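You operate a simulated robot arm through the tools that you are given. There is no shell and no other tool. Be economical: measure what you need, move in short steps, check, and stop when the job is done.

Carry out the task below with a simulated robot arm. There is one attempt and no reset: what you move stays moved.

Task
Press the folder stop button two times. Press the copies button two times. Open the top drawer of the duplicator stand, take the green ink cartridge on the middle level of the tall shelf and put it away in the inside of the top drawer of the duplicator stand and shut the drawer again. Take the white strip and leave it on the dark blue notebook. Open the drawer of the paste-up desk, fetch the pink stack from the top of the green chest and set it in the inside of the paste-up desk's drawer, then shut the drawer. Pull the right sideboard door open. The order is free. Set down upright: green ink cartridge.

Only the result counts: the job must be done as asked and must still hold three seconds after the hand-in. Knocking over, shifting, dropping, spilling or breaking anything else fails it.

Robot
A 6-joint arm with a fingered hand on a trunk, on a base that drives. Base frame: it is fixed to the floor where the robot stands at the start and does not move with it; the origin is under the middle of the robot, x ahead of it, y to its left, z up. Units: cm, rad, N and s.
With the tool pointing down near the work surface it reaches from about 30 to 78 cm from the robot's upright axis, wherever it stands. Its first joint turns from -2.007 to 2.007 rad. Places, roughly: copies button [50, 140, 120]; dark blue notebook (15x20x2 cm) [130, 880, 90]; drawer of the paste-up desk [-440, 890, 70]; folder stop button [60, 20, 120]; green ink cartridge [125, 1000, 100]; inside of the paste-up desk's drawer [-450, 890, 70]; inside of the top drawer of the duplicator stand [60, 260, 20]; pink stack (9x6x3 cm) [-160, 1070, 90]; right sideboard door [-440, 20, 40]; top drawer of the duplicator stand [60, 270, 30]; white strip (15x3x4 cm) [110, 870, 90]. Payload 4 kg.
The TCP is the grasp point between the finger pads, 2.6 cm short of the fingertips. In the tool frame z runs along the fingers and y along their closing line. The gripper opens to 16.4 cm. The gripper's body begins 7.3 cm behind the TCP. The gripper is a hand of 5 fingers: y runs from the thumb to the fingers, the wrist lies at [0, 0, -23.9] in the tool frame.
Orientation is that of the tool frame in the base frame, as [roll, pitch, yaw] about the fixed x, y, z axes, in that order (R = Rz(yaw) Ry(pitch) Rx(roll)). With the fingers straight down and closing along the base's y, the tool's x points along the base's -x, its y along +y and its z along -z.

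Tools
- The arm moves only by the tool move_arm. Its argument "steps" is a list of rows, each an object (a shift or turn left out is 0) with "offset": the shift along the tool's x, y, z in cm, a list of three; "turn": the turn, a rotation vector about the tool's x, y, z in rad, a list of three. In form: [{"offset": [x, y, z], "turn": [rx, ry, rz]}, ...]. A call has 1 to 12 rows; each row is the pose to reach, as a shift and turn from the pose commanded when the call began, along the tool's axes at that moment. Rows are played at 5 a second. More than 5 cm and 0.15 rad between two rows, and nothing of the call is played. A pose out of reach is approached as far as the arm can. The call stops where the force on the tool passes 40 N (or 10 N more than at its start, if that is more) or the arm is blocked; 0.2 s more then pass. In this call time passes only in rows, and 0.2 s behind the last. The reply holds the time, the measured pose of the TCP, the force on the tool along the base axes, the opening and the grip force, in the units named above and with some noise, with the torque about the TCP (base axes, N m) and any sound that the robot's microphone picked up, and new pictures: "views" is both (left out), scene, wrist or none.
- Cameras (640 x 400 px; columns grow to the right, rows downward): "scene" is now at [3.04, 18.52, 182.85]; the picture's right is [-0.06, -1.00, 0.00], its down [-0.68, 0.04, -0.73] and it looks along [0.73, -0.04, -0.68] (base axes); focal length 284 px, centre (320, 200). "wrist" rides on the gripper at [5, -7, -9.3] in the tool frame; the picture's right is [0.81, 0.59, 0.00], its down [-0.43, 0.60, -0.68] and it looks along [-0.40, 0.55, 0.74] (tool axes); focal length 270 px, centre (320, 200). There is no depth. A picture from a camera that has moved, and an enlarged one, comes with that camera's place and axes in the base frame and with its lens. The place of the scene camera against the robot may be out by one fixed shift of up to 1.2 cm in any direction.
- lift_body(by): slides the trunk up (or, below 0, down) by that many cm; the arm and the scene camera ride with it, the base frame stays. It gives what a move gives, with no picture.
- steer(legs): drives the robot by 1 to 6 legs, each [ahead, left, turn to the left] in cm, cm and rad, along the robot's own axes; the way and the turn of a leg run together, so that a leg with both is an arc; at most 150 cm and 3.142 rad a leg. The arm and the cameras ride along, it lands a little off, and it stops where it bumps. It gives what a move gives, and a new picture of the scene camera.
- set_fingers(finger1, finger2, finger3, finger4, thumb_bend): sets how far each is bent, from 0 (flat) to 100 (curled in); at 30 the hand is open as for a grip, at 70 the pads meet at the TCP. One left out holds its place. A second passes; each finger stops where it meets its share of the squeeze, and holds until it gets a number again. It is the only way to open and close the hand. It gives what a move gives, with no picture; readings hold the bend of each and the force on the fingers (four entries, about 0 where the hand has none), thumb and palm.
- aim_head(pan, tilt): turns the head with the scene camera to pan (to the left, within 2.705 rad either way) and tilt (down, from -0.506 to 1.204), counted from straight ahead of the robot. It gives what a move gives, and a new picture of the scene camera.
- close_up(camera, box): a new picture of the part [left, top, right, bottom] of that camera's present view, enlarged. The clock stands still meanwhile.
- sign_off(): hands the job in; it is judged then, once.

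Work in short steps. Places have to be worked out from the pictures, the camera data and where the tool is seen: move nearer, look again, correct. Check each grasp and each placing, and mend what went wrong. You have 196 turns and 260 pictures in all, those below and enlarged ones among them. Open the gripper and draw the arm clear of the work before you hand the job in, unless the task says otherwise.

The tools are called after "Request:" by a JSON object that holds its "op" and its "data". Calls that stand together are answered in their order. move_arm: Moves the arm, as the interface text tells. Its arguments: {"type":"object","properties":{"steps":{"type":"array","items":{"type":"object","properties":{"offset":{"type":"array","items":{"type":"number"}},"turn":{"type":"array","items":{"type":"number"}}}}},"views":{"type":"string","enum":["both","scene","wrist","none"]}},"required":["steps"]} The other tools are called the same way: lift_body (by) slides the trunk up or down; set_fingers (finger1, finger2, finger3, finger4, thumb_bend) moves the fingers one by one; steer (legs) drives the base; aim_head (pan, tilt) turns the head that bears the scene camera; close_up (camera, box) takes an enlarged picture of a part of a camera's view; sign_off () hands the job in.

At the start:

```text
time: 0.0
tcp_pos: [46.0, 28.18, 138.08]
ee_rot: [3.141, -0.001, 3.14]
ft_force: [-0.1, -0.4, 0.0]
ft_torque: [0.01, 0.0, 0.05]
grip_width: 16.4
gripper_force: 0.1
shape: jaw
bend: [30.0, 30.0, 30.0, 30.0, 30.0]
finger forces: [0.0, 0.0, 0.0, 0.0, 0.0, 0.0]
trunk travel left (down, up): [-87.5, 11.5]
robot x, y, heading: [-0.08, 0.03, 0.003]
head pan, tilt: [-0.058, 0.75]
```

scene: 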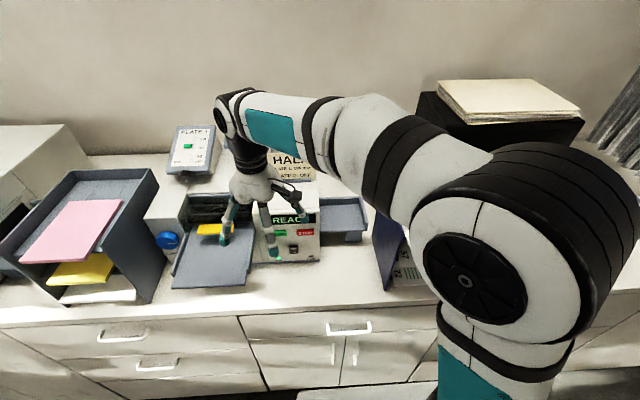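
wrist: 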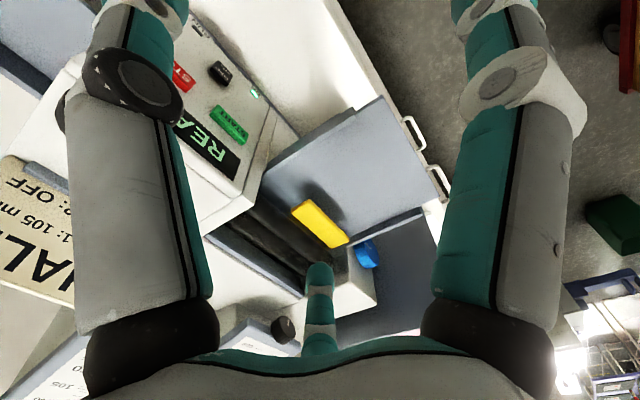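

The folder stands in front of me with what looks like a red STOP button. I zoom in to locate it.

Request:
{"op": "close_up", "data": {"camera": "scene", "box": [220, 140, 380, 280]}}

Request:
{"op": "close_up", "data": {"camera": "wrist", "box": [150, 20, 310, 180]}}

```text
2.86 times, centred on (300, 210) of scene
camera zoom: at [3.04, 18.52, 182.85], right [-0.06, -1.0, 0.0], down [-0.68, 0.04, -0.73], along [0.73, -0.04, -0.68], focal length 811 px, centre (377, 171)
```

zoom: 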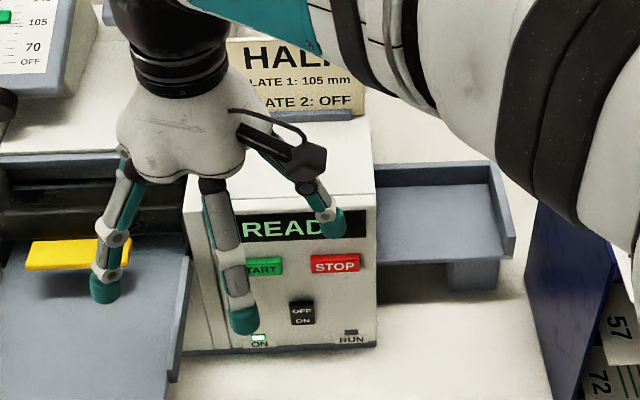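

```text
2.50 times, centred on (230, 100) of wrist
camera zoom: at [40.96, 21.23, 147.57], right [-0.81, 0.59, 0.0], down [0.43, 0.6, 0.68], along [0.4, 0.55, -0.74], focal length 676 px, centre (545, 450)
```

zoom: 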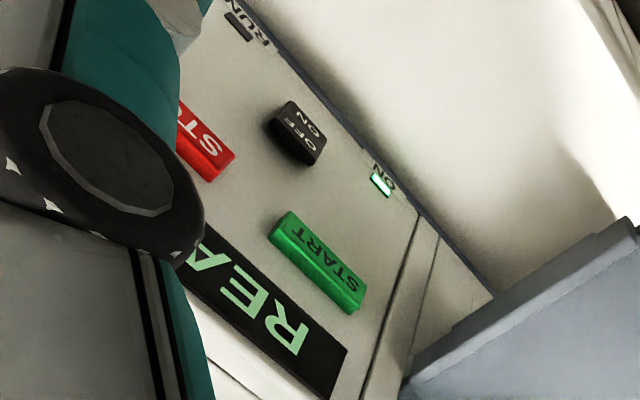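

STOP's front is near (57, 20, 120) on a vertical face. I back off for room, shape the hand with one finger out, and look.

Request:
{"op": "steer", "data": {"legs": [[-15, 0, 0]]}}

Request:
{"op": "set_fingers", "data": {"finger1": 100, "finger2": 60, "finger3": 100, "finger4": 100, "thumb_bend": 30}}

Request:
{"op": "move_arm", "data": {"steps": [{"turn": [0, -0.15, 0]}, {"turn": [0, -0.3, 0]}, {"turn": [0, -0.45, 0]}, {"turn": [0, -0.6, 0]}, {"turn": [0, -0.75, 0]}, {"turn": [0, -0.9, 0]}, {"turn": [0, -1.05, 0]}, {"turn": [0, -1.2, 0]}, {"turn": [0, -1.35, 0]}, {"turn": [0, -1.5, 0]}, {"turn": [0, -1.571, 0]}]}}

```text
time: 1.4
tcp_pos: [30.89, 28.27, 138.25]
ee_rot: [3.141, 0.002, -3.14]
ft_force: [0.3, 0.5, 0.5]
ft_torque: [-0.02, -0.04, 0.0]
grip_width: 16.41
gripper_force: 0.1
shape: jaw
bend: [30.0, 30.0, 30.0, 30.0, 30.0]
finger forces: [0.1, 0.0, 0.0, 0.0, 0.0, 0.0]
trunk travel left (down, up): [-87.5, 11.5]
robot x, y, heading: [-15.33, 0.03, -0.001]
head pan, tilt: [-0.058, 0.75]
camera scene: at [-12.14, 18.51, 182.86], right [-0.06, -1.0, 0.0], down [-0.68, 0.04, -0.73], along [0.73, -0.04, -0.68], focal length 284 px, centre (320, 200)
```

scene: 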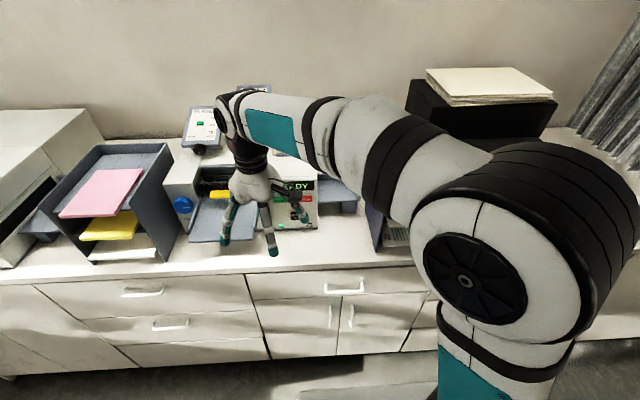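

```text
time: 2.4
tcp_pos: [31.06, 28.19, 138.19]
ee_rot: [-3.14, 0.001, -3.139]
ft_force: [-0.7, 0.7, 0.0]
ft_torque: [-0.03, -0.03, 0.02]
grip_width: 7.27
gripper_force: 0.1
shape: fingers
bend: [80.0, 60.0, 76.0, 76.0, 30.0]
finger forces: [0.1, 0.0, 0.0, 0.0, 0.0, 0.0]
trunk travel left (down, up): [-87.5, 11.5]
robot x, y, heading: [-15.2, 0.22, 0.002]
head pan, tilt: [-0.058, 0.75]
```

```text
time: 4.8
tcp_pos: [30.87, 28.19, 138.19]
ee_rot: [0.444, 1.568, 0.446]
ft_force: [0.9, 0.1, 1.2]
ft_torque: [-0.02, 0.0, 0.0]
grip_width: 7.51
gripper_force: 0.2
shape: fingers
bend: [99.0, 60.0, 95.0, 95.0, 30.0]
finger forces: [0.0, 0.1, 0.0, 0.1, 0.0, 0.0]
trunk travel left (down, up): [-87.5, 11.5]
robot x, y, heading: [-15.05, 0.04, 0.004]
head pan, tilt: [-0.058, 0.75]
camera scene: at [-11.95, 18.52, 182.85], right [-0.06, -1.0, 0.0], down [-0.68, 0.04, -0.73], along [0.73, -0.04, -0.68], focal length 284 px, centre (320, 200)
camera wrist: at [21.68, 21.28, 133.18], right [0.0, 0.59, -0.81], down [-0.68, 0.59, 0.43], along [0.73, 0.55, 0.4], focal length 270 px, centre (320, 200)
```

scene: 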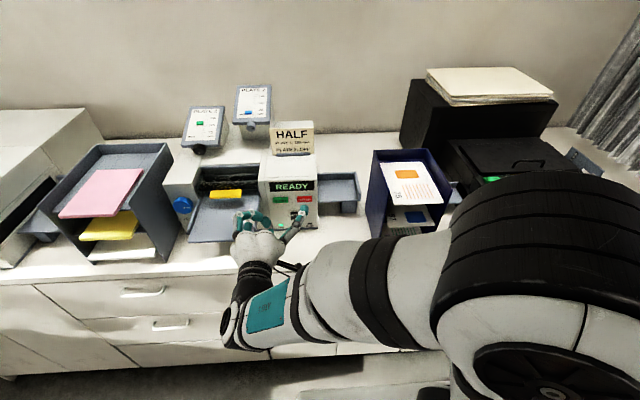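
wrist: 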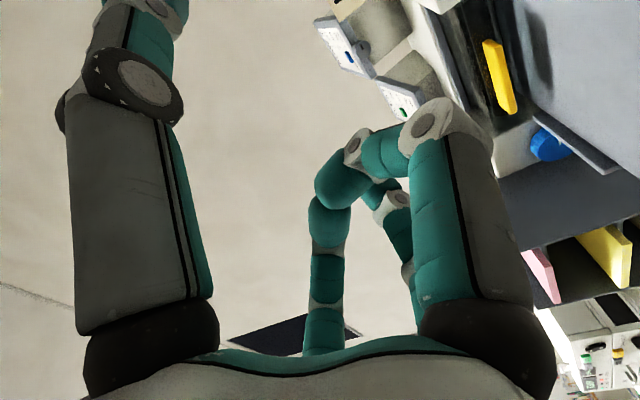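

The hand is now horizontal. I zoom in to see which finger is the most forward.

Request:
{"op": "close_up", "data": {"camera": "scene", "box": [220, 170, 330, 280]}}

```text
3.64 times, centred on (275, 225) of scene
camera zoom: at [-11.95, 18.52, 182.85], right [-0.06, -1.0, 0.0], down [-0.68, 0.04, -0.73], along [0.73, -0.04, -0.68], focal length 1032 px, centre (484, 109)
```

zoom: 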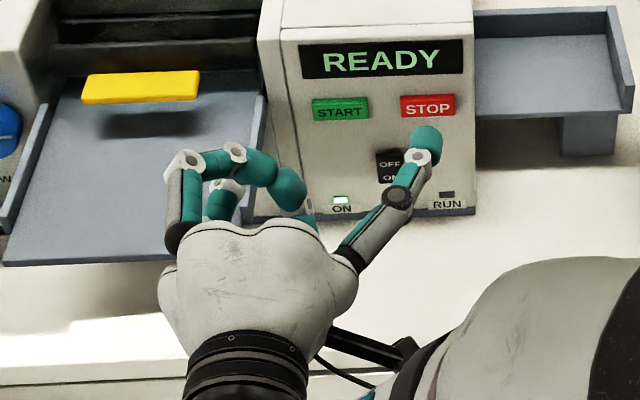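

The thumb tip sits at tool (0, -8.5, +2.7) and already points toward STOP. I curl all the fingers and check that the thumb leads.

Request:
{"op": "set_fingers", "data": {"finger1": 100, "finger2": 100, "finger3": 100, "finger4": 100}}

Request:
{"op": "close_up", "data": {"camera": "scene", "box": [220, 170, 330, 280]}}

```text
time: 5.8
tcp_pos: [31.12, 28.29, 138.28]
ee_rot: [0.715, 1.569, 0.717]
ft_force: [0.0, 0.3, -0.4]
ft_torque: [0.01, 0.02, 0.01]
grip_width: 7.48
gripper_force: 0.2
shape: fingers
bend: [100.0, 76.0, 97.0, 98.0, 30.0]
finger forces: [0.0, 0.0, 0.0, 0.0, 0.0, 0.0]
trunk travel left (down, up): [-87.5, 11.5]
robot x, y, heading: [-14.94, -0.3, 0.004]
head pan, tilt: [-0.058, 0.75]
```

```text
3.64 times, centred on (275, 225) of scene
camera zoom: at [-11.96, 18.51, 182.85], right [-0.06, -1.0, 0.0], down [-0.68, 0.04, -0.73], along [0.73, -0.04, -0.68], focal length 1032 px, centre (484, 109)
```

zoom: 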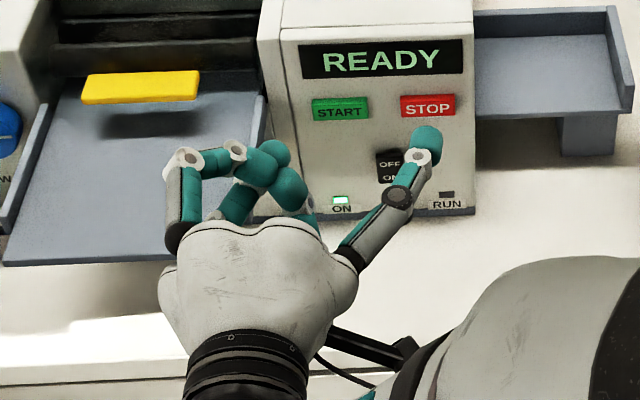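

The thumb leads. STOP sits at about (57, 19.8, 119.5), so I lower the trunk by 18.7 cm and look again.

Request:
{"op": "lift_body", "data": {"by": -18.7}}

Request:
{"op": "move_arm", "data": {"steps": [{"offset": [0, 0, 4]}, {"offset": [0, 0, 8]}, {"offset": [0, 0, 12]}]}}

Request:
{"op": "close_up", "data": {"camera": "scene", "box": [220, 90, 380, 250]}}

```text
time: 7.8
tcp_pos: [31.13, 28.29, 119.47]
ee_rot: [-2.396, 1.57, -2.395]
ft_force: [-0.5, 0.0, 0.1]
ft_torque: [-0.02, -0.02, 0.0]
grip_width: 7.49
gripper_force: 0.1
shape: fingers
bend: [100.0, 76.0, 97.0, 98.0, 30.0]
finger forces: [0.0, 0.0, 0.0, 0.0, 0.0, 0.0]
trunk travel left (down, up): [-68.8, 30.2]
robot x, y, heading: [-14.6, 0.26, 0.004]
head pan, tilt: [-0.058, 0.75]
```

```text
time: 8.6
tcp_pos: [43.07, 28.17, 119.29]
ee_rot: [-2.863, 1.57, -2.864]
ft_force: [-0.3, -0.1, -0.2]
ft_torque: [0.04, 0.0, 0.02]
grip_width: 7.47
gripper_force: 0.1
shape: fingers
bend: [100.0, 76.0, 97.0, 98.0, 30.0]
finger forces: [0.1, 0.0, 0.0, 0.0, 0.1, 0.1]
trunk travel left (down, up): [-68.8, 30.2]
robot x, y, heading: [-15.11, 0.02, 0.003]
head pan, tilt: [-0.058, 0.75]
camera scene: at [-11.86, 18.53, 164.15], right [-0.06, -1.0, 0.0], down [-0.68, 0.04, -0.73], along [0.73, -0.04, -0.68], focal length 284 px, centre (320, 200)
camera wrist: at [33.71, 21.23, 114.32], right [0.0, 0.59, -0.81], down [-0.68, 0.59, 0.43], along [0.74, 0.55, 0.4], focal length 270 px, centre (320, 200)
```

scene: 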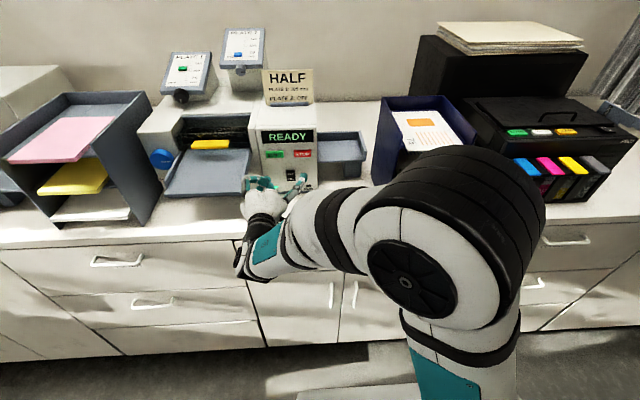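
wrist: 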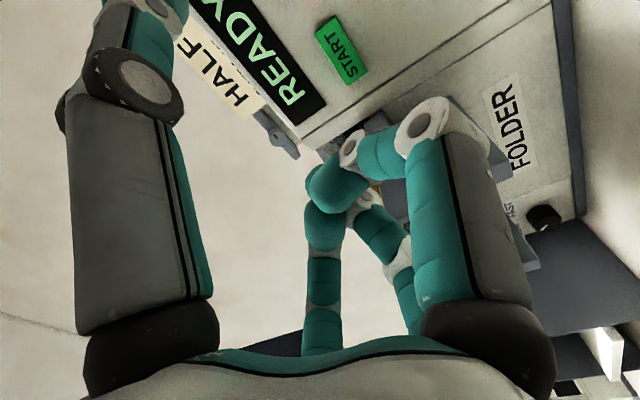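

```text
2.50 times, centred on (300, 170) of scene
camera zoom: at [-11.86, 18.53, 164.15], right [-0.06, -1.0, 0.0], down [-0.68, 0.04, -0.73], along [0.73, -0.04, -0.68], focal length 709 px, centre (370, 275)
```

zoom: 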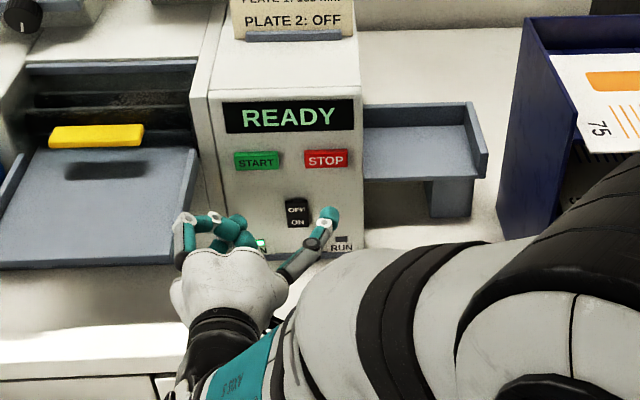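

Thumb tip and STOP line up in y, and STOP is about 0.5 cm lower. I advance close to the button and then creep in, watching force and sound.

Request:
{"op": "move_arm", "data": {"steps": [{"offset": [0.4, 0, 4]}, {"offset": [0.5, -0.1, 8]}, {"offset": [0.5, -0.1, 9.5]}], "views": "scene"}}

Request:
{"op": "close_up", "data": {"camera": "scene", "box": [240, 110, 340, 210]}}

```text
time: 9.4
tcp_pos: [52.59, 28.28, 119.0]
ee_rot: [2.425, 1.57, 2.426]
ft_force: [-0.1, -0.3, 0.1]
ft_torque: [0.0, 0.0, -0.01]
grip_width: 7.46
gripper_force: 0.0
shape: fingers
bend: [100.0, 76.0, 97.0, 98.0, 30.0]
finger forces: [0.0, 0.1, 0.1, 0.0, 0.0, 0.1]
trunk travel left (down, up): [-68.8, 30.2]
robot x, y, heading: [-15.14, -0.31, 0.002]
head pan, tilt: [-0.058, 0.75]
camera scene: at [-11.93, 18.52, 164.15], right [-0.06, -1.0, 0.0], down [-0.68, 0.04, -0.73], along [0.73, -0.04, -0.68], focal length 284 px, centre (320, 200)
```

scene: 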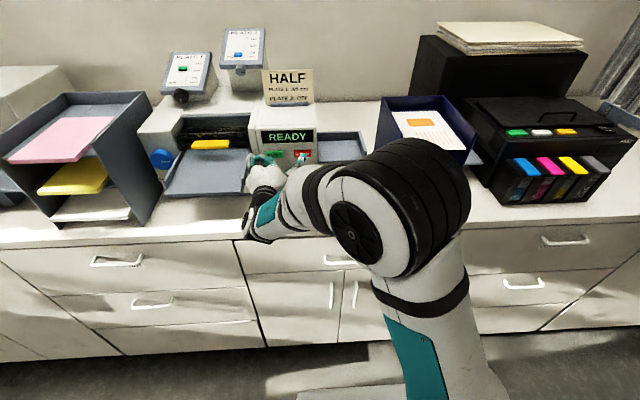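

```text
4.00 times, centred on (290, 160) of scene
camera zoom: at [-11.93, 18.52, 164.15], right [-0.06, -1.0, 0.0], down [-0.68, 0.04, -0.73], along [0.73, -0.04, -0.68], focal length 1135 px, centre (440, 360)
```

zoom: 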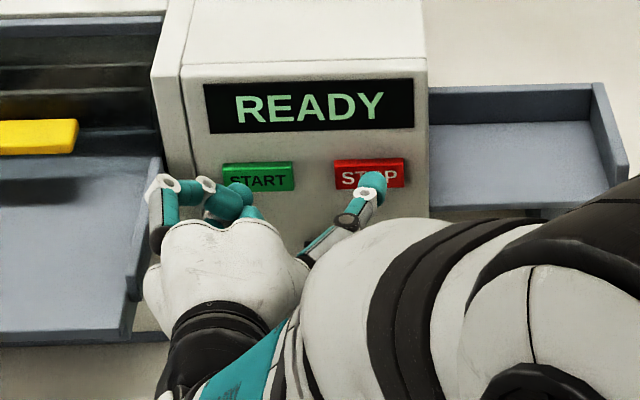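

The curled fingers come near START. I yaw the hand so that the thumb leads clearly, keeping its tip in place.

Request:
{"op": "move_arm", "data": {"steps": [{"offset": [0, -0.6, -1.6], "turn": [-0.15, 0, 0]}, {"offset": [0, -1.2, -2.6], "turn": [-0.3, 0, 0]}], "views": "none"}}

Request:
{"op": "close_up", "data": {"camera": "scene", "box": [240, 110, 340, 210]}}

```text
time: 10.0
tcp_pos: [49.75, 27.28, 118.93]
ee_rot: [3.126, 1.568, -2.864]
ft_force: [0.0, -0.7, -0.1]
ft_torque: [0.02, 0.02, 0.01]
grip_width: 7.44
gripper_force: 0.0
shape: fingers
bend: [100.0, 76.0, 97.0, 98.0, 30.0]
finger forces: [0.0, 0.1, 0.1, 0.0, 0.1, 0.1]
trunk travel left (down, up): [-68.8, 30.2]
robot x, y, heading: [-14.95, -0.06, -0.001]
head pan, tilt: [-0.058, 0.75]
```

```text
4.00 times, centred on (290, 160) of scene
camera zoom: at [-11.98, 18.49, 164.15], right [-0.06, -1.0, 0.0], down [-0.68, 0.04, -0.73], along [0.73, -0.04, -0.68], focal length 1135 px, centre (440, 360)
```

zoom: 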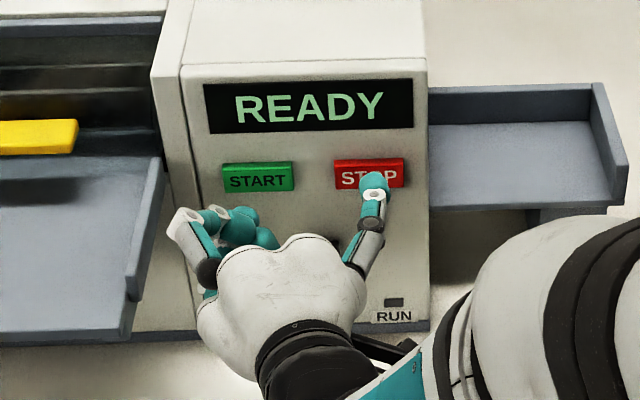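

The thumb leads well now. I creep straight in along world x until the force shows contact.

Request:
{"op": "move_arm", "data": {"steps": [{"offset": [0, -0.3, 0.96]}, {"offset": [0, -0.36, 1.15]}, {"offset": [0, -0.42, 1.34]}, {"offset": [0, -0.48, 1.53]}], "views": "none"}}

Request:
{"op": "close_up", "data": {"camera": "scene", "box": [240, 110, 340, 210]}}

```text
time: 11.0
tcp_pos: [51.09, 27.82, 119.21]
ee_rot: [0.004, 1.57, 0.297]
ft_force: [0.0, -1.3, -0.3]
ft_torque: [0.01, -0.02, -0.02]
grip_width: 7.46
gripper_force: 0.1
shape: fingers
bend: [100.0, 76.0, 97.0, 98.0, 30.0]
finger forces: [0.1, 0.0, 0.1, 0.0, 0.0, 0.0]
out of reach, approached as far as the arm can: row 1, 2, 3, 4
trunk travel left (down, up): [-68.8, 30.2]
robot x, y, heading: [-14.91, -0.43, 0.003]
head pan, tilt: [-0.058, 0.75]
```

```text
4.00 times, centred on (290, 160) of scene
camera zoom: at [-11.94, 18.51, 164.15], right [-0.06, -1.0, 0.0], down [-0.68, 0.04, -0.73], along [0.73, -0.04, -0.68], focal length 1135 px, centre (440, 360)
```

zoom: 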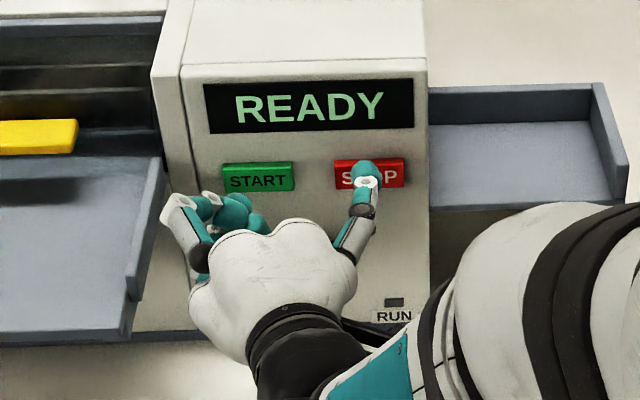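

The arm is at its limit. I withdraw it 12 cm and drive 10 cm closer.

Request:
{"op": "move_arm", "data": {"steps": [{"offset": [0, 1.2, -3.8]}, {"offset": [0, 2.4, -7.6]}, {"offset": [0, 3.6, -11.5]}], "views": "none"}}

Request:
{"op": "steer", "data": {"legs": [[10, 0, 0]]}}

Request:
{"op": "close_up", "data": {"camera": "scene", "box": [240, 130, 340, 230]}}

```text
time: 11.8
tcp_pos: [38.97, 27.81, 119.2]
ee_rot: [0.828, 1.571, 1.128]
ft_force: [-0.3, -0.6, 0.4]
ft_torque: [-0.01, 0.04, -0.01]
grip_width: 7.45
gripper_force: 0.1
shape: fingers
bend: [100.0, 76.0, 97.0, 98.0, 30.0]
finger forces: [0.0, 0.1, 0.0, 0.0, 0.0, 0.0]
trunk travel left (down, up): [-68.8, 30.2]
robot x, y, heading: [-14.56, -0.23, 0.003]
head pan, tilt: [-0.058, 0.75]
```

```text
time: 13.0
tcp_pos: [49.04, 27.91, 119.12]
ee_rot: [2.796, 1.568, 3.096]
ft_force: [0.7, -0.3, -0.6]
ft_torque: [0.03, -0.03, -0.01]
grip_width: 7.46
gripper_force: 0.1
shape: fingers
bend: [100.0, 76.0, 97.0, 98.0, 30.0]
finger forces: [0.0, 0.0, 0.1, 0.0, 0.0, 0.0]
trunk travel left (down, up): [-68.8, 30.2]
robot x, y, heading: [-5.34, -0.03, -0.003]
head pan, tilt: [-0.058, 0.75]
camera scene: at [-1.84, 18.52, 164.15], right [-0.06, -1.0, 0.0], down [-0.68, 0.04, -0.73], along [0.73, -0.04, -0.68], focal length 284 px, centre (320, 200)
```

scene: 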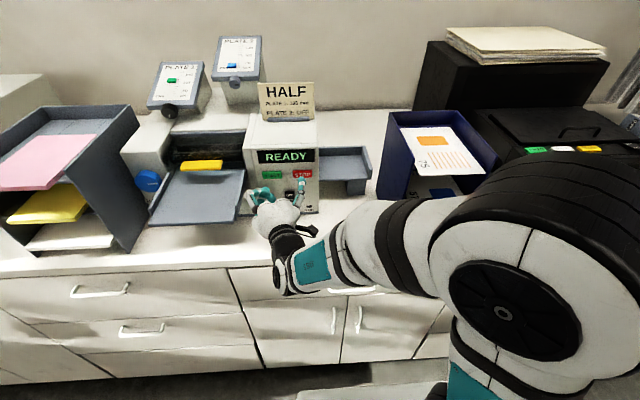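

```text
4.00 times, centred on (290, 180) of scene
camera zoom: at [-1.84, 18.52, 164.15], right [-0.06, -1.0, 0.0], down [-0.68, 0.04, -0.73], along [0.73, -0.04, -0.68], focal length 1135 px, centre (440, 280)
```

zoom: 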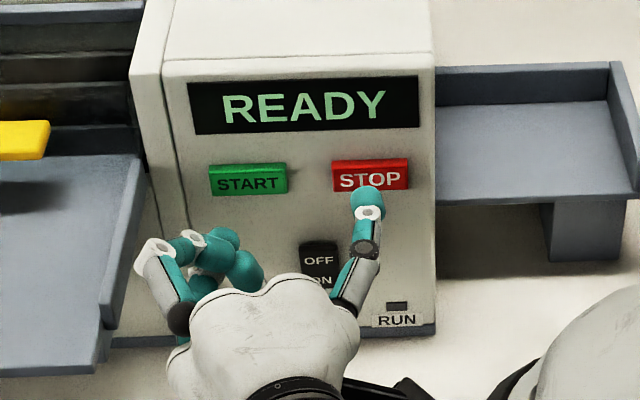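

Tip at about x=54.4, button front near 57. I creep forward.

Request:
{"op": "move_arm", "data": {"steps": [{"offset": [0, -0.45, 1.43]}, {"offset": [0, -0.6, 1.91]}, {"offset": [0, -0.69, 2.2]}, {"offset": [0, -0.78, 2.48]}, {"offset": [0, -0.87, 2.77]}, {"offset": [0, -0.96, 3.06]}, {"offset": [0, -1.04, 3.34]}], "views": "none"}}

Request:
{"op": "close_up", "data": {"camera": "scene", "box": [240, 130, 340, 230]}}

```text
time: 14.6
tcp_pos: [52.47, 27.93, 119.11]
ee_rot: [2.899, 1.57, -3.083]
ft_force: [-0.1, 1.2, -0.9]
ft_torque: [0.0, 0.0, -0.01]
grip_width: 7.47
gripper_force: 0.0
shape: fingers
bend: [100.0, 76.0, 97.0, 98.0, 30.0]
finger forces: [0.1, 0.1, 0.0, 0.1, 0.0, 0.0]
trunk travel left (down, up): [-68.8, 30.2]
robot x, y, heading: [-4.96, -0.17, 0.0]
head pan, tilt: [-0.058, 0.75]
```

```text
4.00 times, centred on (290, 180) of scene
camera zoom: at [-2.0, 18.52, 164.15], right [-0.06, -1.0, 0.0], down [-0.68, 0.04, -0.73], along [0.73, -0.04, -0.68], focal length 1135 px, centre (440, 280)
```

zoom: 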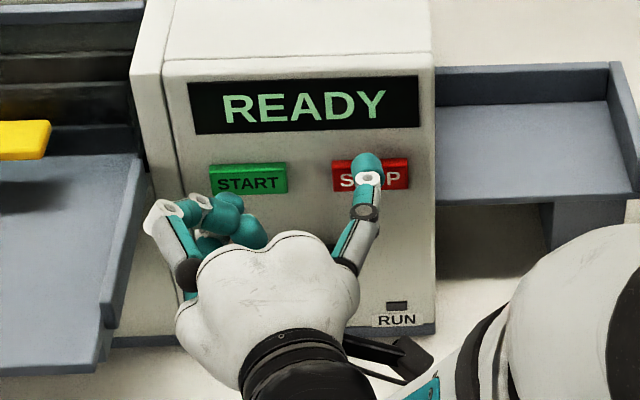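

No contact yet, so the face is deeper than my estimate and STOP is lower, at about z 117.3. I drop 1.6 cm and keep creeping.

Request:
{"op": "move_arm", "data": {"steps": [{"offset": [1.6, 0, 0]}, {"offset": [1.6, -0.09, 0.29]}, {"offset": [1.6, -0.18, 0.57]}, {"offset": [1.6, -0.27, 0.86]}, {"offset": [1.6, -0.35, 1.15]}, {"offset": [1.6, -0.44, 1.43]}, {"offset": [1.6, -0.53, 1.72]}], "views": "none"}}

Request:
{"op": "close_up", "data": {"camera": "scene", "box": [240, 130, 340, 230]}}

```text
time: 16.2
tcp_pos: [54.27, 27.82, 117.62]
ee_rot: [-0.177, 1.57, 0.121]
ft_force: [-2.3, 0.0, -1.0]
ft_torque: [0.07, 0.06, -0.22]
grip_width: 7.47
gripper_force: 1.5
shape: fingers
bend: [100.0, 76.0, 97.0, 98.0, 30.0]
finger forces: [0.0, 0.0, 0.1, 0.1, 2.4, 0.0]
trunk travel left (down, up): [-68.8, 30.2]
robot x, y, heading: [-5.03, -0.09, 0.005]
head pan, tilt: [-0.058, 0.75]
heard: click
```

```text
4.00 times, centred on (290, 180) of scene
camera zoom: at [-2.04, 18.52, 164.15], right [-0.06, -1.0, 0.0], down [-0.68, 0.04, -0.73], along [0.73, -0.04, -0.68], focal length 1135 px, centre (440, 280)
```

zoom: 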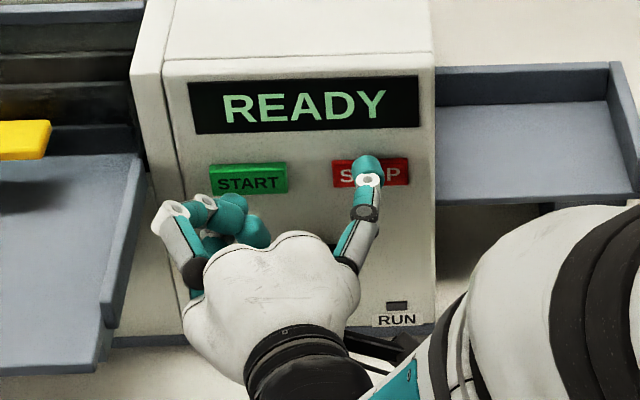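

A click was heard with 2.3 N on the thumb, so that is press 1. I back off 2 cm, wait, press again the same way, then retreat.

Request:
{"op": "move_arm", "data": {"steps": [{"offset": [0, 0.3, -0.95]}, {"offset": [0, 0.6, -1.9]}, {"offset": [0, 0.6, -1.9]}], "views": "none"}}

Request:
{"op": "move_arm", "data": {"steps": [{"offset": [0, -0.3, 0.95]}, {"offset": [0, -0.42, 1.33]}, {"offset": [0, -0.54, 1.72]}, {"offset": [0, -0.6, 1.91]}], "views": "none"}}

```text
time: 17.0
tcp_pos: [52.29, 27.84, 117.54]
ee_rot: [-0.221, 1.57, 0.082]
ft_force: [-0.2, 0.8, -0.5]
ft_torque: [-0.02, 0.01, -0.02]
grip_width: 7.46
gripper_force: 0.0
shape: fingers
bend: [100.0, 76.0, 97.0, 98.0, 30.0]
finger forces: [0.1, 0.0, 0.0, 0.0, 0.0, 0.0]
trunk travel left (down, up): [-68.8, 30.2]
robot x, y, heading: [-4.78, 0.08, 0.0]
head pan, tilt: [-0.058, 0.75]
```

```text
time: 18.0
tcp_pos: [54.32, 27.84, 117.48]
ee_rot: [-0.31, 1.57, -0.008]
ft_force: [-1.8, 0.1, -0.9]
ft_torque: [0.1, 0.01, -0.23]
grip_width: 7.46
gripper_force: 1.5
shape: fingers
bend: [100.0, 76.0, 97.0, 98.0, 30.0]
finger forces: [0.0, 0.1, 0.0, 0.0, 2.6, 0.0]
trunk travel left (down, up): [-68.8, 30.2]
robot x, y, heading: [-4.86, -0.0, -0.001]
head pan, tilt: [-0.058, 0.75]
heard: click
```

The second click came, so STOP is done. I retreat, back off, and drive left toward the copies button.

Request:
{"op": "move_arm", "data": {"steps": [{"offset": [0, 1.4, -4.5]}, {"offset": [0, 2.8, -9]}, {"offset": [0, 4.1, -13]}], "views": "none"}}

Request:
{"op": "steer", "data": {"legs": [[-18, 0, 0], [0, 118, 0]]}}

```text
time: 18.8
tcp_pos: [42.27, 29.95, 117.67]
ee_rot: [1.126, 1.57, 1.425]
ft_force: [0.0, 0.7, 0.2]
ft_torque: [-0.02, -0.03, -0.02]
grip_width: 7.46
gripper_force: 0.1
shape: fingers
bend: [100.0, 76.0, 97.0, 98.0, 30.0]
finger forces: [0.0, 0.0, 0.0, 0.0, 0.0, 0.0]
out of reach, approached as far as the arm can: row 3
trunk travel left (down, up): [-68.8, 30.2]
robot x, y, heading: [-5.14, 0.23, -0.001]
head pan, tilt: [-0.058, 0.75]
```

```text
time: 22.1
tcp_pos: [24.09, 50.93, 117.68]
ee_rot: [1.741, 1.569, 2.066]
ft_force: [-0.2, -0.4, 0.3]
ft_torque: [0.0, -0.02, 0.02]
grip_width: 7.44
gripper_force: 0.1
shape: fingers
bend: [100.0, 76.0, 97.0, 98.0, 30.0]
finger forces: [0.0, 0.0, 0.0, 0.0, 0.1, 0.0]
trunk travel left (down, up): [-68.8, 30.2]
robot x, y, heading: [-22.54, 19.71, 0.026]
head pan, tilt: [-0.058, 0.75]
stopped in leg 2: the robot was blocked; the commanded pose is now the measured one
camera scene: at [-19.99, 38.23, 164.16], right [-0.03, -1.0, 0.0], down [-0.68, 0.02, -0.73], along [0.73, -0.02, -0.68], focal length 284 px, centre (320, 200)
```

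scene: 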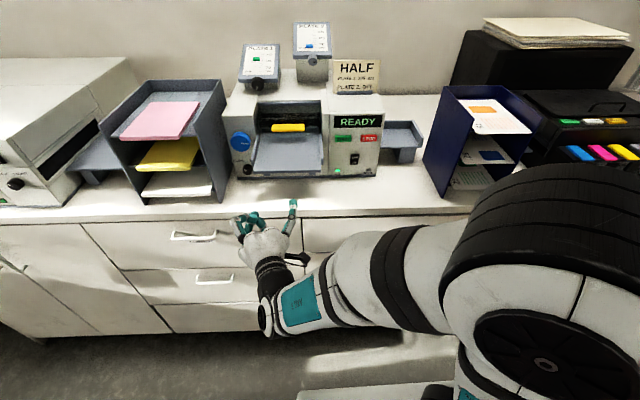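

Blocked after 20 cm to the left. I look left and down to find the obstacle.

Request:
{"op": "aim_head", "data": {"pan": 1.5, "tilt": 0.8}}

Request:
{"op": "aim_head", "data": {"pan": 0.75, "tilt": 0.6}}

Request:
{"op": "aim_head", "data": {"pan": 2.5, "tilt": 0.6}}

```text
time: 23.7
tcp_pos: [23.95, 50.88, 117.72]
ee_rot: [0.313, 1.569, 0.639]
ft_force: [-0.8, 0.0, 0.2]
ft_torque: [0.02, 0.0, -0.03]
grip_width: 7.44
gripper_force: 0.2
shape: fingers
bend: [100.0, 76.0, 97.0, 98.0, 30.0]
finger forces: [0.1, 0.1, 0.1, 0.0, 0.0, 0.1]
trunk travel left (down, up): [-68.8, 30.2]
robot x, y, heading: [-22.5, 19.56, 0.021]
head pan, tilt: [1.499, 0.799]
camera scene: at [-27.97, 46.66, 163.76], right [1.0, -0.05, 0.0], down [-0.03, -0.72, -0.7], along [0.03, 0.7, -0.72], focal length 284 px, centre (320, 200)
```

scene: 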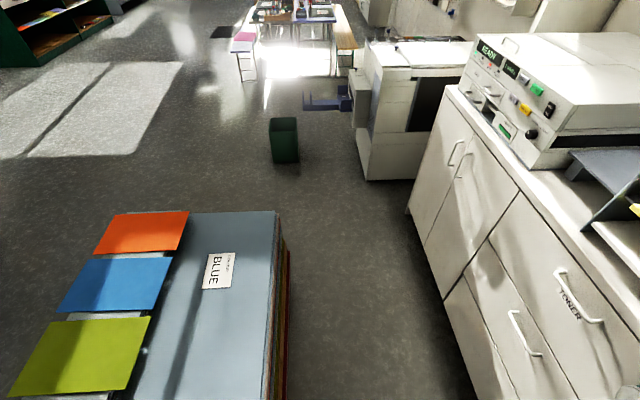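

```text
time: 24.8
tcp_pos: [24.03, 50.9, 117.75]
ee_rot: [0.238, 1.57, 0.563]
ft_force: [0.6, 0.1, -0.1]
ft_torque: [0.01, -0.02, -0.01]
grip_width: 7.44
gripper_force: 0.1
shape: fingers
bend: [100.0, 76.0, 97.0, 98.0, 30.0]
finger forces: [0.1, 0.0, 0.0, 0.1, 0.0, 0.0]
trunk travel left (down, up): [-68.8, 30.2]
robot x, y, heading: [-22.6, 19.76, 0.025]
head pan, tilt: [0.75, 0.6]
camera scene: at [-22.04, 44.79, 165.44], right [0.7, -0.71, 0.0], down [-0.4, -0.4, -0.82], along [0.59, 0.58, -0.57], focal length 284 px, centre (320, 200)
```

scene: 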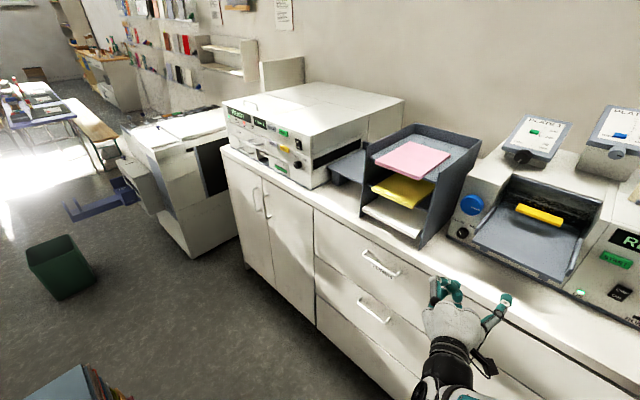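

```text
time: 26.6
tcp_pos: [24.05, 51.02, 117.77]
ee_rot: [0.254, 1.571, 0.58]
ft_force: [0.0, -0.2, 0.3]
ft_torque: [-0.01, -0.02, -0.02]
grip_width: 7.47
gripper_force: 0.0
shape: fingers
bend: [100.0, 76.0, 97.0, 98.0, 30.0]
finger forces: [0.0, 0.0, 0.0, 0.0, 0.0, 0.0]
trunk travel left (down, up): [-68.8, 30.2]
robot x, y, heading: [-22.73, 19.5, 0.027]
head pan, tilt: [2.499, 0.6]
camera scene: at [-35.56, 43.74, 165.44], right [0.58, 0.81, 0.0], down [0.46, -0.33, -0.83], along [-0.67, 0.48, -0.56], focal length 284 px, centre (320, 200)
```

scene: 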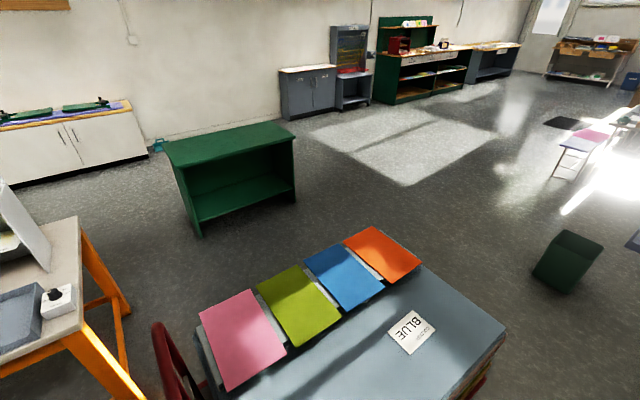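

A paper rack behind-left blocks at x≈-38. I raise the trunk for clearance over the trays, move forward to x≈-4, then slide left.

Request:
{"op": "lift_body", "data": {"by": 29}}

Request:
{"op": "aim_head", "data": {"pan": 0.5, "tilt": 0.8}}

Request:
{"op": "steer", "data": {"legs": [[0, -3, 0], [18, 0, -0.025], [0, 50, 0]]}}

```text
time: 29.5
tcp_pos: [24.13, 50.87, 146.69]
ee_rot: [-2.93, 1.571, -2.607]
ft_force: [0.6, 0.8, -0.6]
ft_torque: [0.0, 0.0, 0.0]
grip_width: 7.44
gripper_force: 0.1
shape: fingers
bend: [100.0, 76.0, 97.0, 98.0, 30.0]
finger forces: [0.1, 0.0, 0.0, 0.0, 0.1, 0.0]
trunk travel left (down, up): [-97.8, 1.2]
robot x, y, heading: [-23.0, 19.76, 0.027]
head pan, tilt: [2.499, 0.6]
```

```text
time: 31.4
tcp_pos: [23.98, 50.81, 146.8]
ee_rot: [-2.909, 1.57, -2.587]
ft_force: [-0.5, -0.4, -0.1]
ft_torque: [0.01, 0.0, -0.01]
grip_width: 7.44
gripper_force: 0.0
shape: fingers
bend: [100.0, 76.0, 97.0, 98.0, 30.0]
finger forces: [0.1, 0.1, 0.0, 0.0, 0.0, 0.1]
trunk travel left (down, up): [-97.8, 1.2]
robot x, y, heading: [-22.44, 19.72, 0.024]
head pan, tilt: [0.499, 0.799]
camera scene: at [-21.37, 42.64, 192.76], right [0.5, -0.87, 0.0], down [-0.62, -0.36, -0.7], along [0.6, 0.35, -0.72], focal length 284 px, centre (320, 200)
```

scene: 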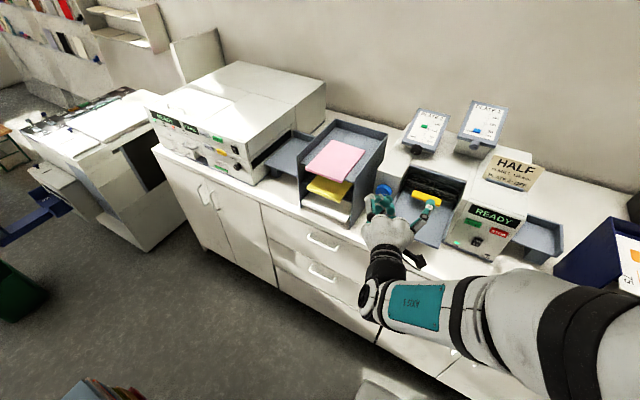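

```text
time: 35.9
tcp_pos: [42.9, 96.69, 146.76]
ee_rot: [-1.495, 1.571, -1.197]
ft_force: [0.2, 0.7, 1.0]
ft_torque: [0.04, 0.0, 0.0]
grip_width: 7.46
gripper_force: 0.0
shape: fingers
bend: [100.0, 76.0, 97.0, 98.0, 30.0]
finger forces: [0.0, 0.0, 0.0, 0.0, 0.1, 0.0]
trunk travel left (down, up): [-97.8, 1.2]
robot x, y, heading: [-4.48, 66.77, -0.007]
head pan, tilt: [0.499, 0.799]
camera scene: at [-2.67, 89.65, 192.75], right [0.48, -0.88, 0.0], down [-0.63, -0.34, -0.7], along [0.61, 0.33, -0.72], focal length 284 px, centre (320, 200)
```

scene: 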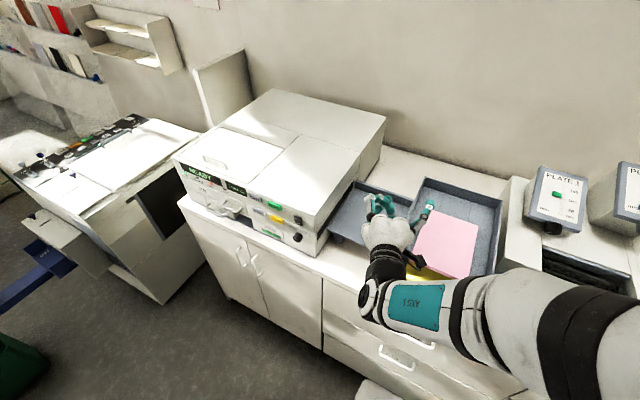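

Clear so far. I slide further left and look at the panel.

Request:
{"op": "steer", "data": {"legs": [[-2, 40, 0.005]]}}

Request:
{"op": "aim_head", "data": {"pan": 0.1, "tilt": 0.85}}

```text
time: 38.4
tcp_pos: [40.92, 136.65, 146.7]
ee_rot: [-1.533, 1.571, -1.231]
ft_force: [-0.5, -0.3, -0.3]
ft_torque: [-0.01, 0.03, -0.01]
grip_width: 7.46
gripper_force: 0.0
shape: fingers
bend: [100.0, 76.0, 97.0, 98.0, 30.0]
finger forces: [0.1, 0.0, 0.1, 0.0, 0.0, 0.0]
trunk travel left (down, up): [-97.8, 1.2]
robot x, y, heading: [-6.49, 106.45, -0.002]
head pan, tilt: [0.499, 0.799]
camera scene: at [-4.73, 129.45, 192.74], right [0.48, -0.88, 0.0], down [-0.63, -0.34, -0.7], along [0.61, 0.33, -0.72], focal length 284 px, centre (320, 200)
```

scene: 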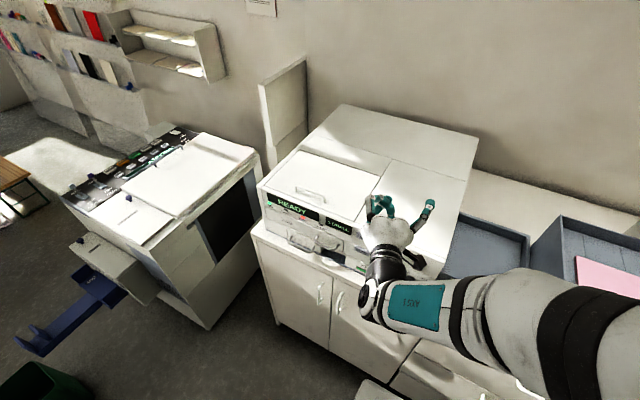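

```text
time: 39.2
tcp_pos: [40.8, 136.5, 146.71]
ee_rot: [-2.683, 1.57, -2.38]
ft_force: [-0.4, -0.1, 0.0]
ft_torque: [0.0, 0.02, 0.02]
grip_width: 7.43
gripper_force: 0.0
shape: fingers
bend: [100.0, 76.0, 97.0, 98.0, 30.0]
finger forces: [0.0, 0.0, 0.0, 0.0, 0.1, 0.0]
trunk travel left (down, up): [-97.8, 1.2]
robot x, y, heading: [-6.59, 106.46, 0.004]
head pan, tilt: [0.099, 0.85]
camera scene: at [-4.03, 126.28, 192.35], right [0.1, -0.99, 0.0], down [-0.75, -0.08, -0.66], along [0.66, 0.07, -0.75], focal length 284 px, centre (320, 200)
```

scene: 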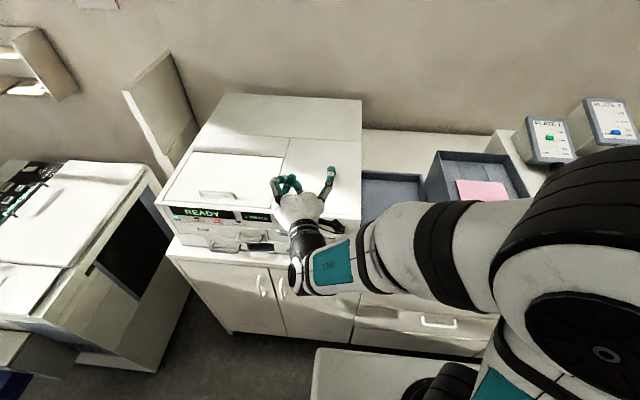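

Too steep to read the panel. I back off a bit and lower the trunk.

Request:
{"op": "steer", "data": {"legs": [[-6, 0, 0]]}}

Request:
{"op": "lift_body", "data": {"by": -26}}

Request:
{"op": "aim_head", "data": {"pan": 0.2, "tilt": 0.7}}

Request:
{"op": "close_up", "data": {"camera": "scene", "box": [180, 130, 380, 255]}}

```text
time: 40.2
tcp_pos: [34.71, 136.65, 146.77]
ee_rot: [-0.184, 1.57, 0.118]
ft_force: [-0.4, -0.4, 0.5]
ft_torque: [-0.01, 0.03, -0.03]
grip_width: 7.46
gripper_force: 0.2
shape: fingers
bend: [100.0, 76.0, 97.0, 98.0, 30.0]
finger forces: [0.0, 0.0, 0.0, 0.0, 0.1, 0.0]
trunk travel left (down, up): [-97.8, 1.2]
robot x, y, heading: [-12.44, 106.78, 0.0]
head pan, tilt: [0.099, 0.85]
camera scene: at [-10.26, 126.27, 192.36], right [0.1, -0.99, 0.0], down [-0.75, -0.08, -0.66], along [0.66, 0.07, -0.75], focal length 284 px, centre (320, 200)
```

scene: 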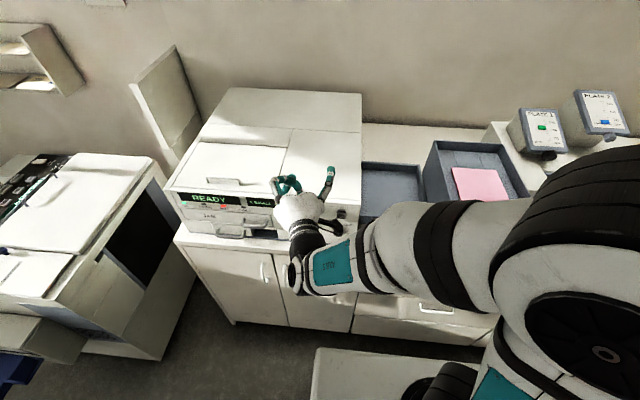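

```text
time: 42.9
tcp_pos: [34.66, 136.58, 120.76]
ee_rot: [-2.612, 1.57, -2.311]
ft_force: [-0.1, -0.8, 0.4]
ft_torque: [0.0, -0.03, 0.01]
grip_width: 7.46
gripper_force: 0.1
shape: fingers
bend: [100.0, 76.0, 97.0, 98.0, 30.0]
finger forces: [0.1, 0.0, 0.0, 0.0, 0.0, 0.1]
trunk travel left (down, up): [-71.8, 27.2]
robot x, y, heading: [-12.7, 106.41, 0.003]
head pan, tilt: [0.099, 0.85]
```

```text
time: 43.6
tcp_pos: [34.9, 136.64, 120.75]
ee_rot: [0.517, 1.57, 0.818]
ft_force: [-0.4, -0.5, -0.5]
ft_torque: [-0.02, 0.03, -0.02]
grip_width: 7.45
gripper_force: 0.0
shape: fingers
bend: [100.0, 76.0, 97.0, 98.0, 30.0]
finger forces: [0.0, 0.1, 0.0, 0.0, 0.0, 0.1]
trunk travel left (down, up): [-71.8, 27.2]
robot x, y, heading: [-12.49, 106.42, -0.002]
head pan, tilt: [0.201, 0.7]
camera scene: at [-9.47, 127.18, 167.58], right [0.2, -0.98, 0.0], down [-0.63, -0.13, -0.76], along [0.75, 0.15, -0.64], focal length 284 px, centre (320, 200)
```

scene: 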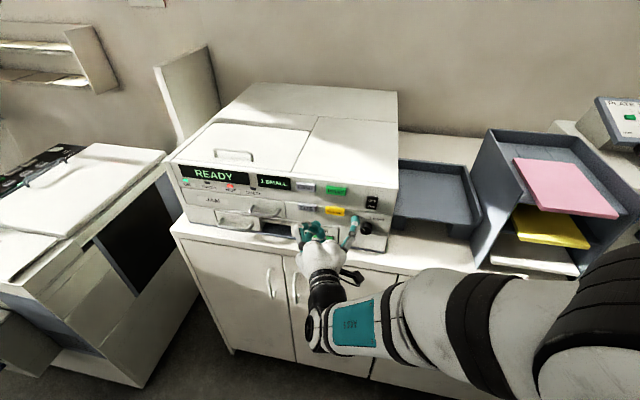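

```text
3.20 times, centred on (280, 192) of scene
camera zoom: at [-9.47, 127.18, 167.58], right [0.2, -0.98, 0.0], down [-0.63, -0.13, -0.76], along [0.75, 0.15, -0.64], focal length 908 px, centre (448, 224)
```

zoom: 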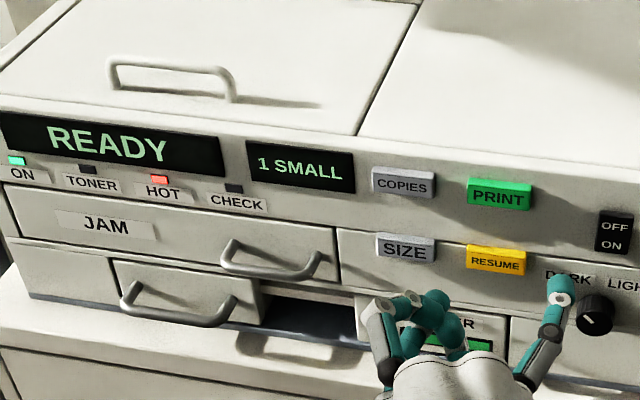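

COPIES is the grey upper button near (51, 143.5, 120). I slide left by 14.3 cm to line the thumb up with it.

Request:
{"op": "steer", "data": {"legs": [[0, 14.3, 0]]}}

Request:
{"op": "close_up", "data": {"camera": "scene", "box": [220, 130, 420, 255]}}

```text
time: 44.9
tcp_pos: [34.68, 150.97, 120.76]
ee_rot: [-1.74, 1.569, -1.437]
ft_force: [0.2, 1.3, -0.1]
ft_torque: [-0.01, 0.0, -0.03]
grip_width: 7.47
gripper_force: 0.2
shape: fingers
bend: [100.0, 76.0, 97.0, 98.0, 30.0]
finger forces: [0.0, 0.0, 0.0, 0.0, 0.0, 0.0]
trunk travel left (down, up): [-71.8, 27.2]
robot x, y, heading: [-12.78, 120.87, 0.001]
head pan, tilt: [0.201, 0.7]
camera scene: at [-9.51, 141.61, 167.56], right [0.2, -0.98, 0.0], down [-0.63, -0.13, -0.76], along [0.75, 0.15, -0.64], focal length 284 px, centre (320, 200)
```

scene: 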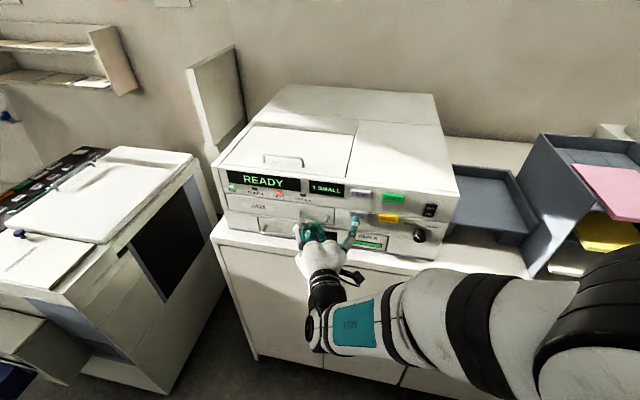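

```text
3.20 times, centred on (320, 192) of scene
camera zoom: at [-9.51, 141.61, 167.56], right [0.2, -0.98, 0.0], down [-0.63, -0.13, -0.76], along [0.75, 0.15, -0.64], focal length 908 px, centre (320, 224)
```

zoom: 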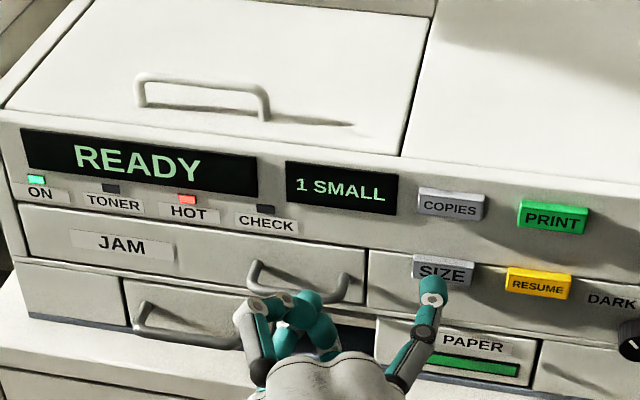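

Tip at about (40, 143.7, 120.8). I advance 6 cm with small corrections and look again.

Request:
{"op": "move_arm", "data": {"steps": [{"offset": [-0.3, -1.2, 2.7]}, {"offset": [-0.5, -2.35, 5.55]}], "views": "none"}}

Request:
{"op": "close_up", "data": {"camera": "scene", "box": [300, 150, 420, 225]}}

```text
time: 45.5
tcp_pos: [40.88, 150.38, 121.15]
ee_rot: [0.359, 1.571, 0.665]
ft_force: [0.9, 0.7, 0.1]
ft_torque: [-0.01, 0.01, -0.03]
grip_width: 7.45
gripper_force: 0.0
shape: fingers
bend: [100.0, 76.0, 97.0, 98.0, 30.0]
finger forces: [0.0, 0.0, 0.0, 0.0, 0.0, 0.0]
trunk travel left (down, up): [-71.8, 27.2]
robot x, y, heading: [-12.72, 120.59, 0.004]
head pan, tilt: [0.201, 0.7]
```

```text
5.33 times, centred on (360, 188) of scene
camera zoom: at [-9.44, 141.44, 167.58], right [0.2, -0.98, 0.0], down [-0.63, -0.13, -0.76], along [0.75, 0.15, -0.64], focal length 1513 px, centre (107, 267)
```

zoom: 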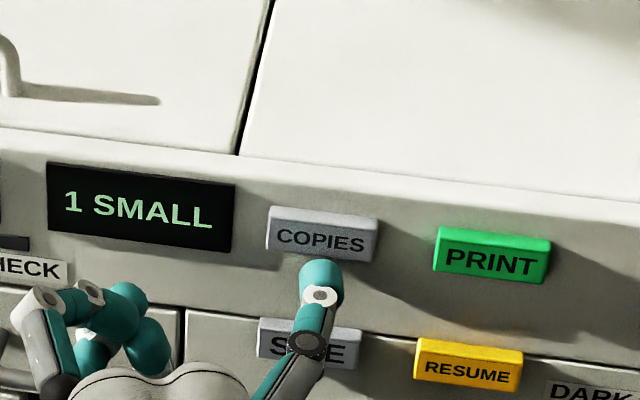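

Well aligned laterally. I creep another 3 cm and see whether contact occurs.

Request:
{"op": "move_arm", "data": {"steps": [{"offset": [0, -0.3, 0.95]}, {"offset": [0, -0.45, 1.43]}, {"offset": [0, -0.54, 1.72]}, {"offset": [0, -0.63, 2.0]}, {"offset": [0, -0.72, 2.3]}, {"offset": [0, -0.81, 2.58]}, {"offset": [0, -0.9, 2.86]}], "views": "none"}}

Request:
{"op": "close_up", "data": {"camera": "scene", "box": [300, 150, 420, 225]}}

```text
time: 46.9
tcp_pos: [42.57, 150.48, 121.12]
ee_rot: [-2.341, 1.567, -2.03]
ft_force: [-23.6, 2.4, 3.1]
ft_torque: [-0.27, -0.16, -1.86]
grip_width: 7.6
gripper_force: 12.2
shape: fingers
bend: [100.0, 76.0, 97.0, 98.0, 28.0]
finger forces: [0.0, 0.0, 0.0, 0.0, 22.8, 0.1]
trunk travel left (down, up): [-71.8, 27.2]
robot x, y, heading: [-12.33, 120.39, 0.008]
head pan, tilt: [0.201, 0.7]
heard: click
stopped in row 6: the force on the tool passed its limit at 43 N (the readings are from after the stop); the commanded pose is now the measured one
```

```text
5.33 times, centred on (360, 188) of scene
camera zoom: at [-10.17, 141.46, 167.61], right [0.2, -0.98, 0.0], down [-0.63, -0.13, -0.77], along [0.75, 0.16, -0.64], focal length 1513 px, centre (107, 267)
```

zoom: 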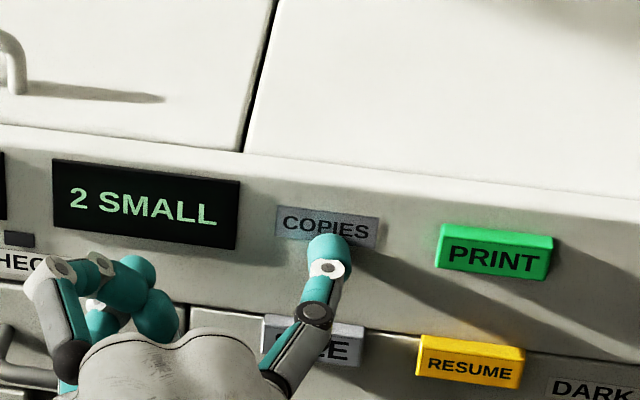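

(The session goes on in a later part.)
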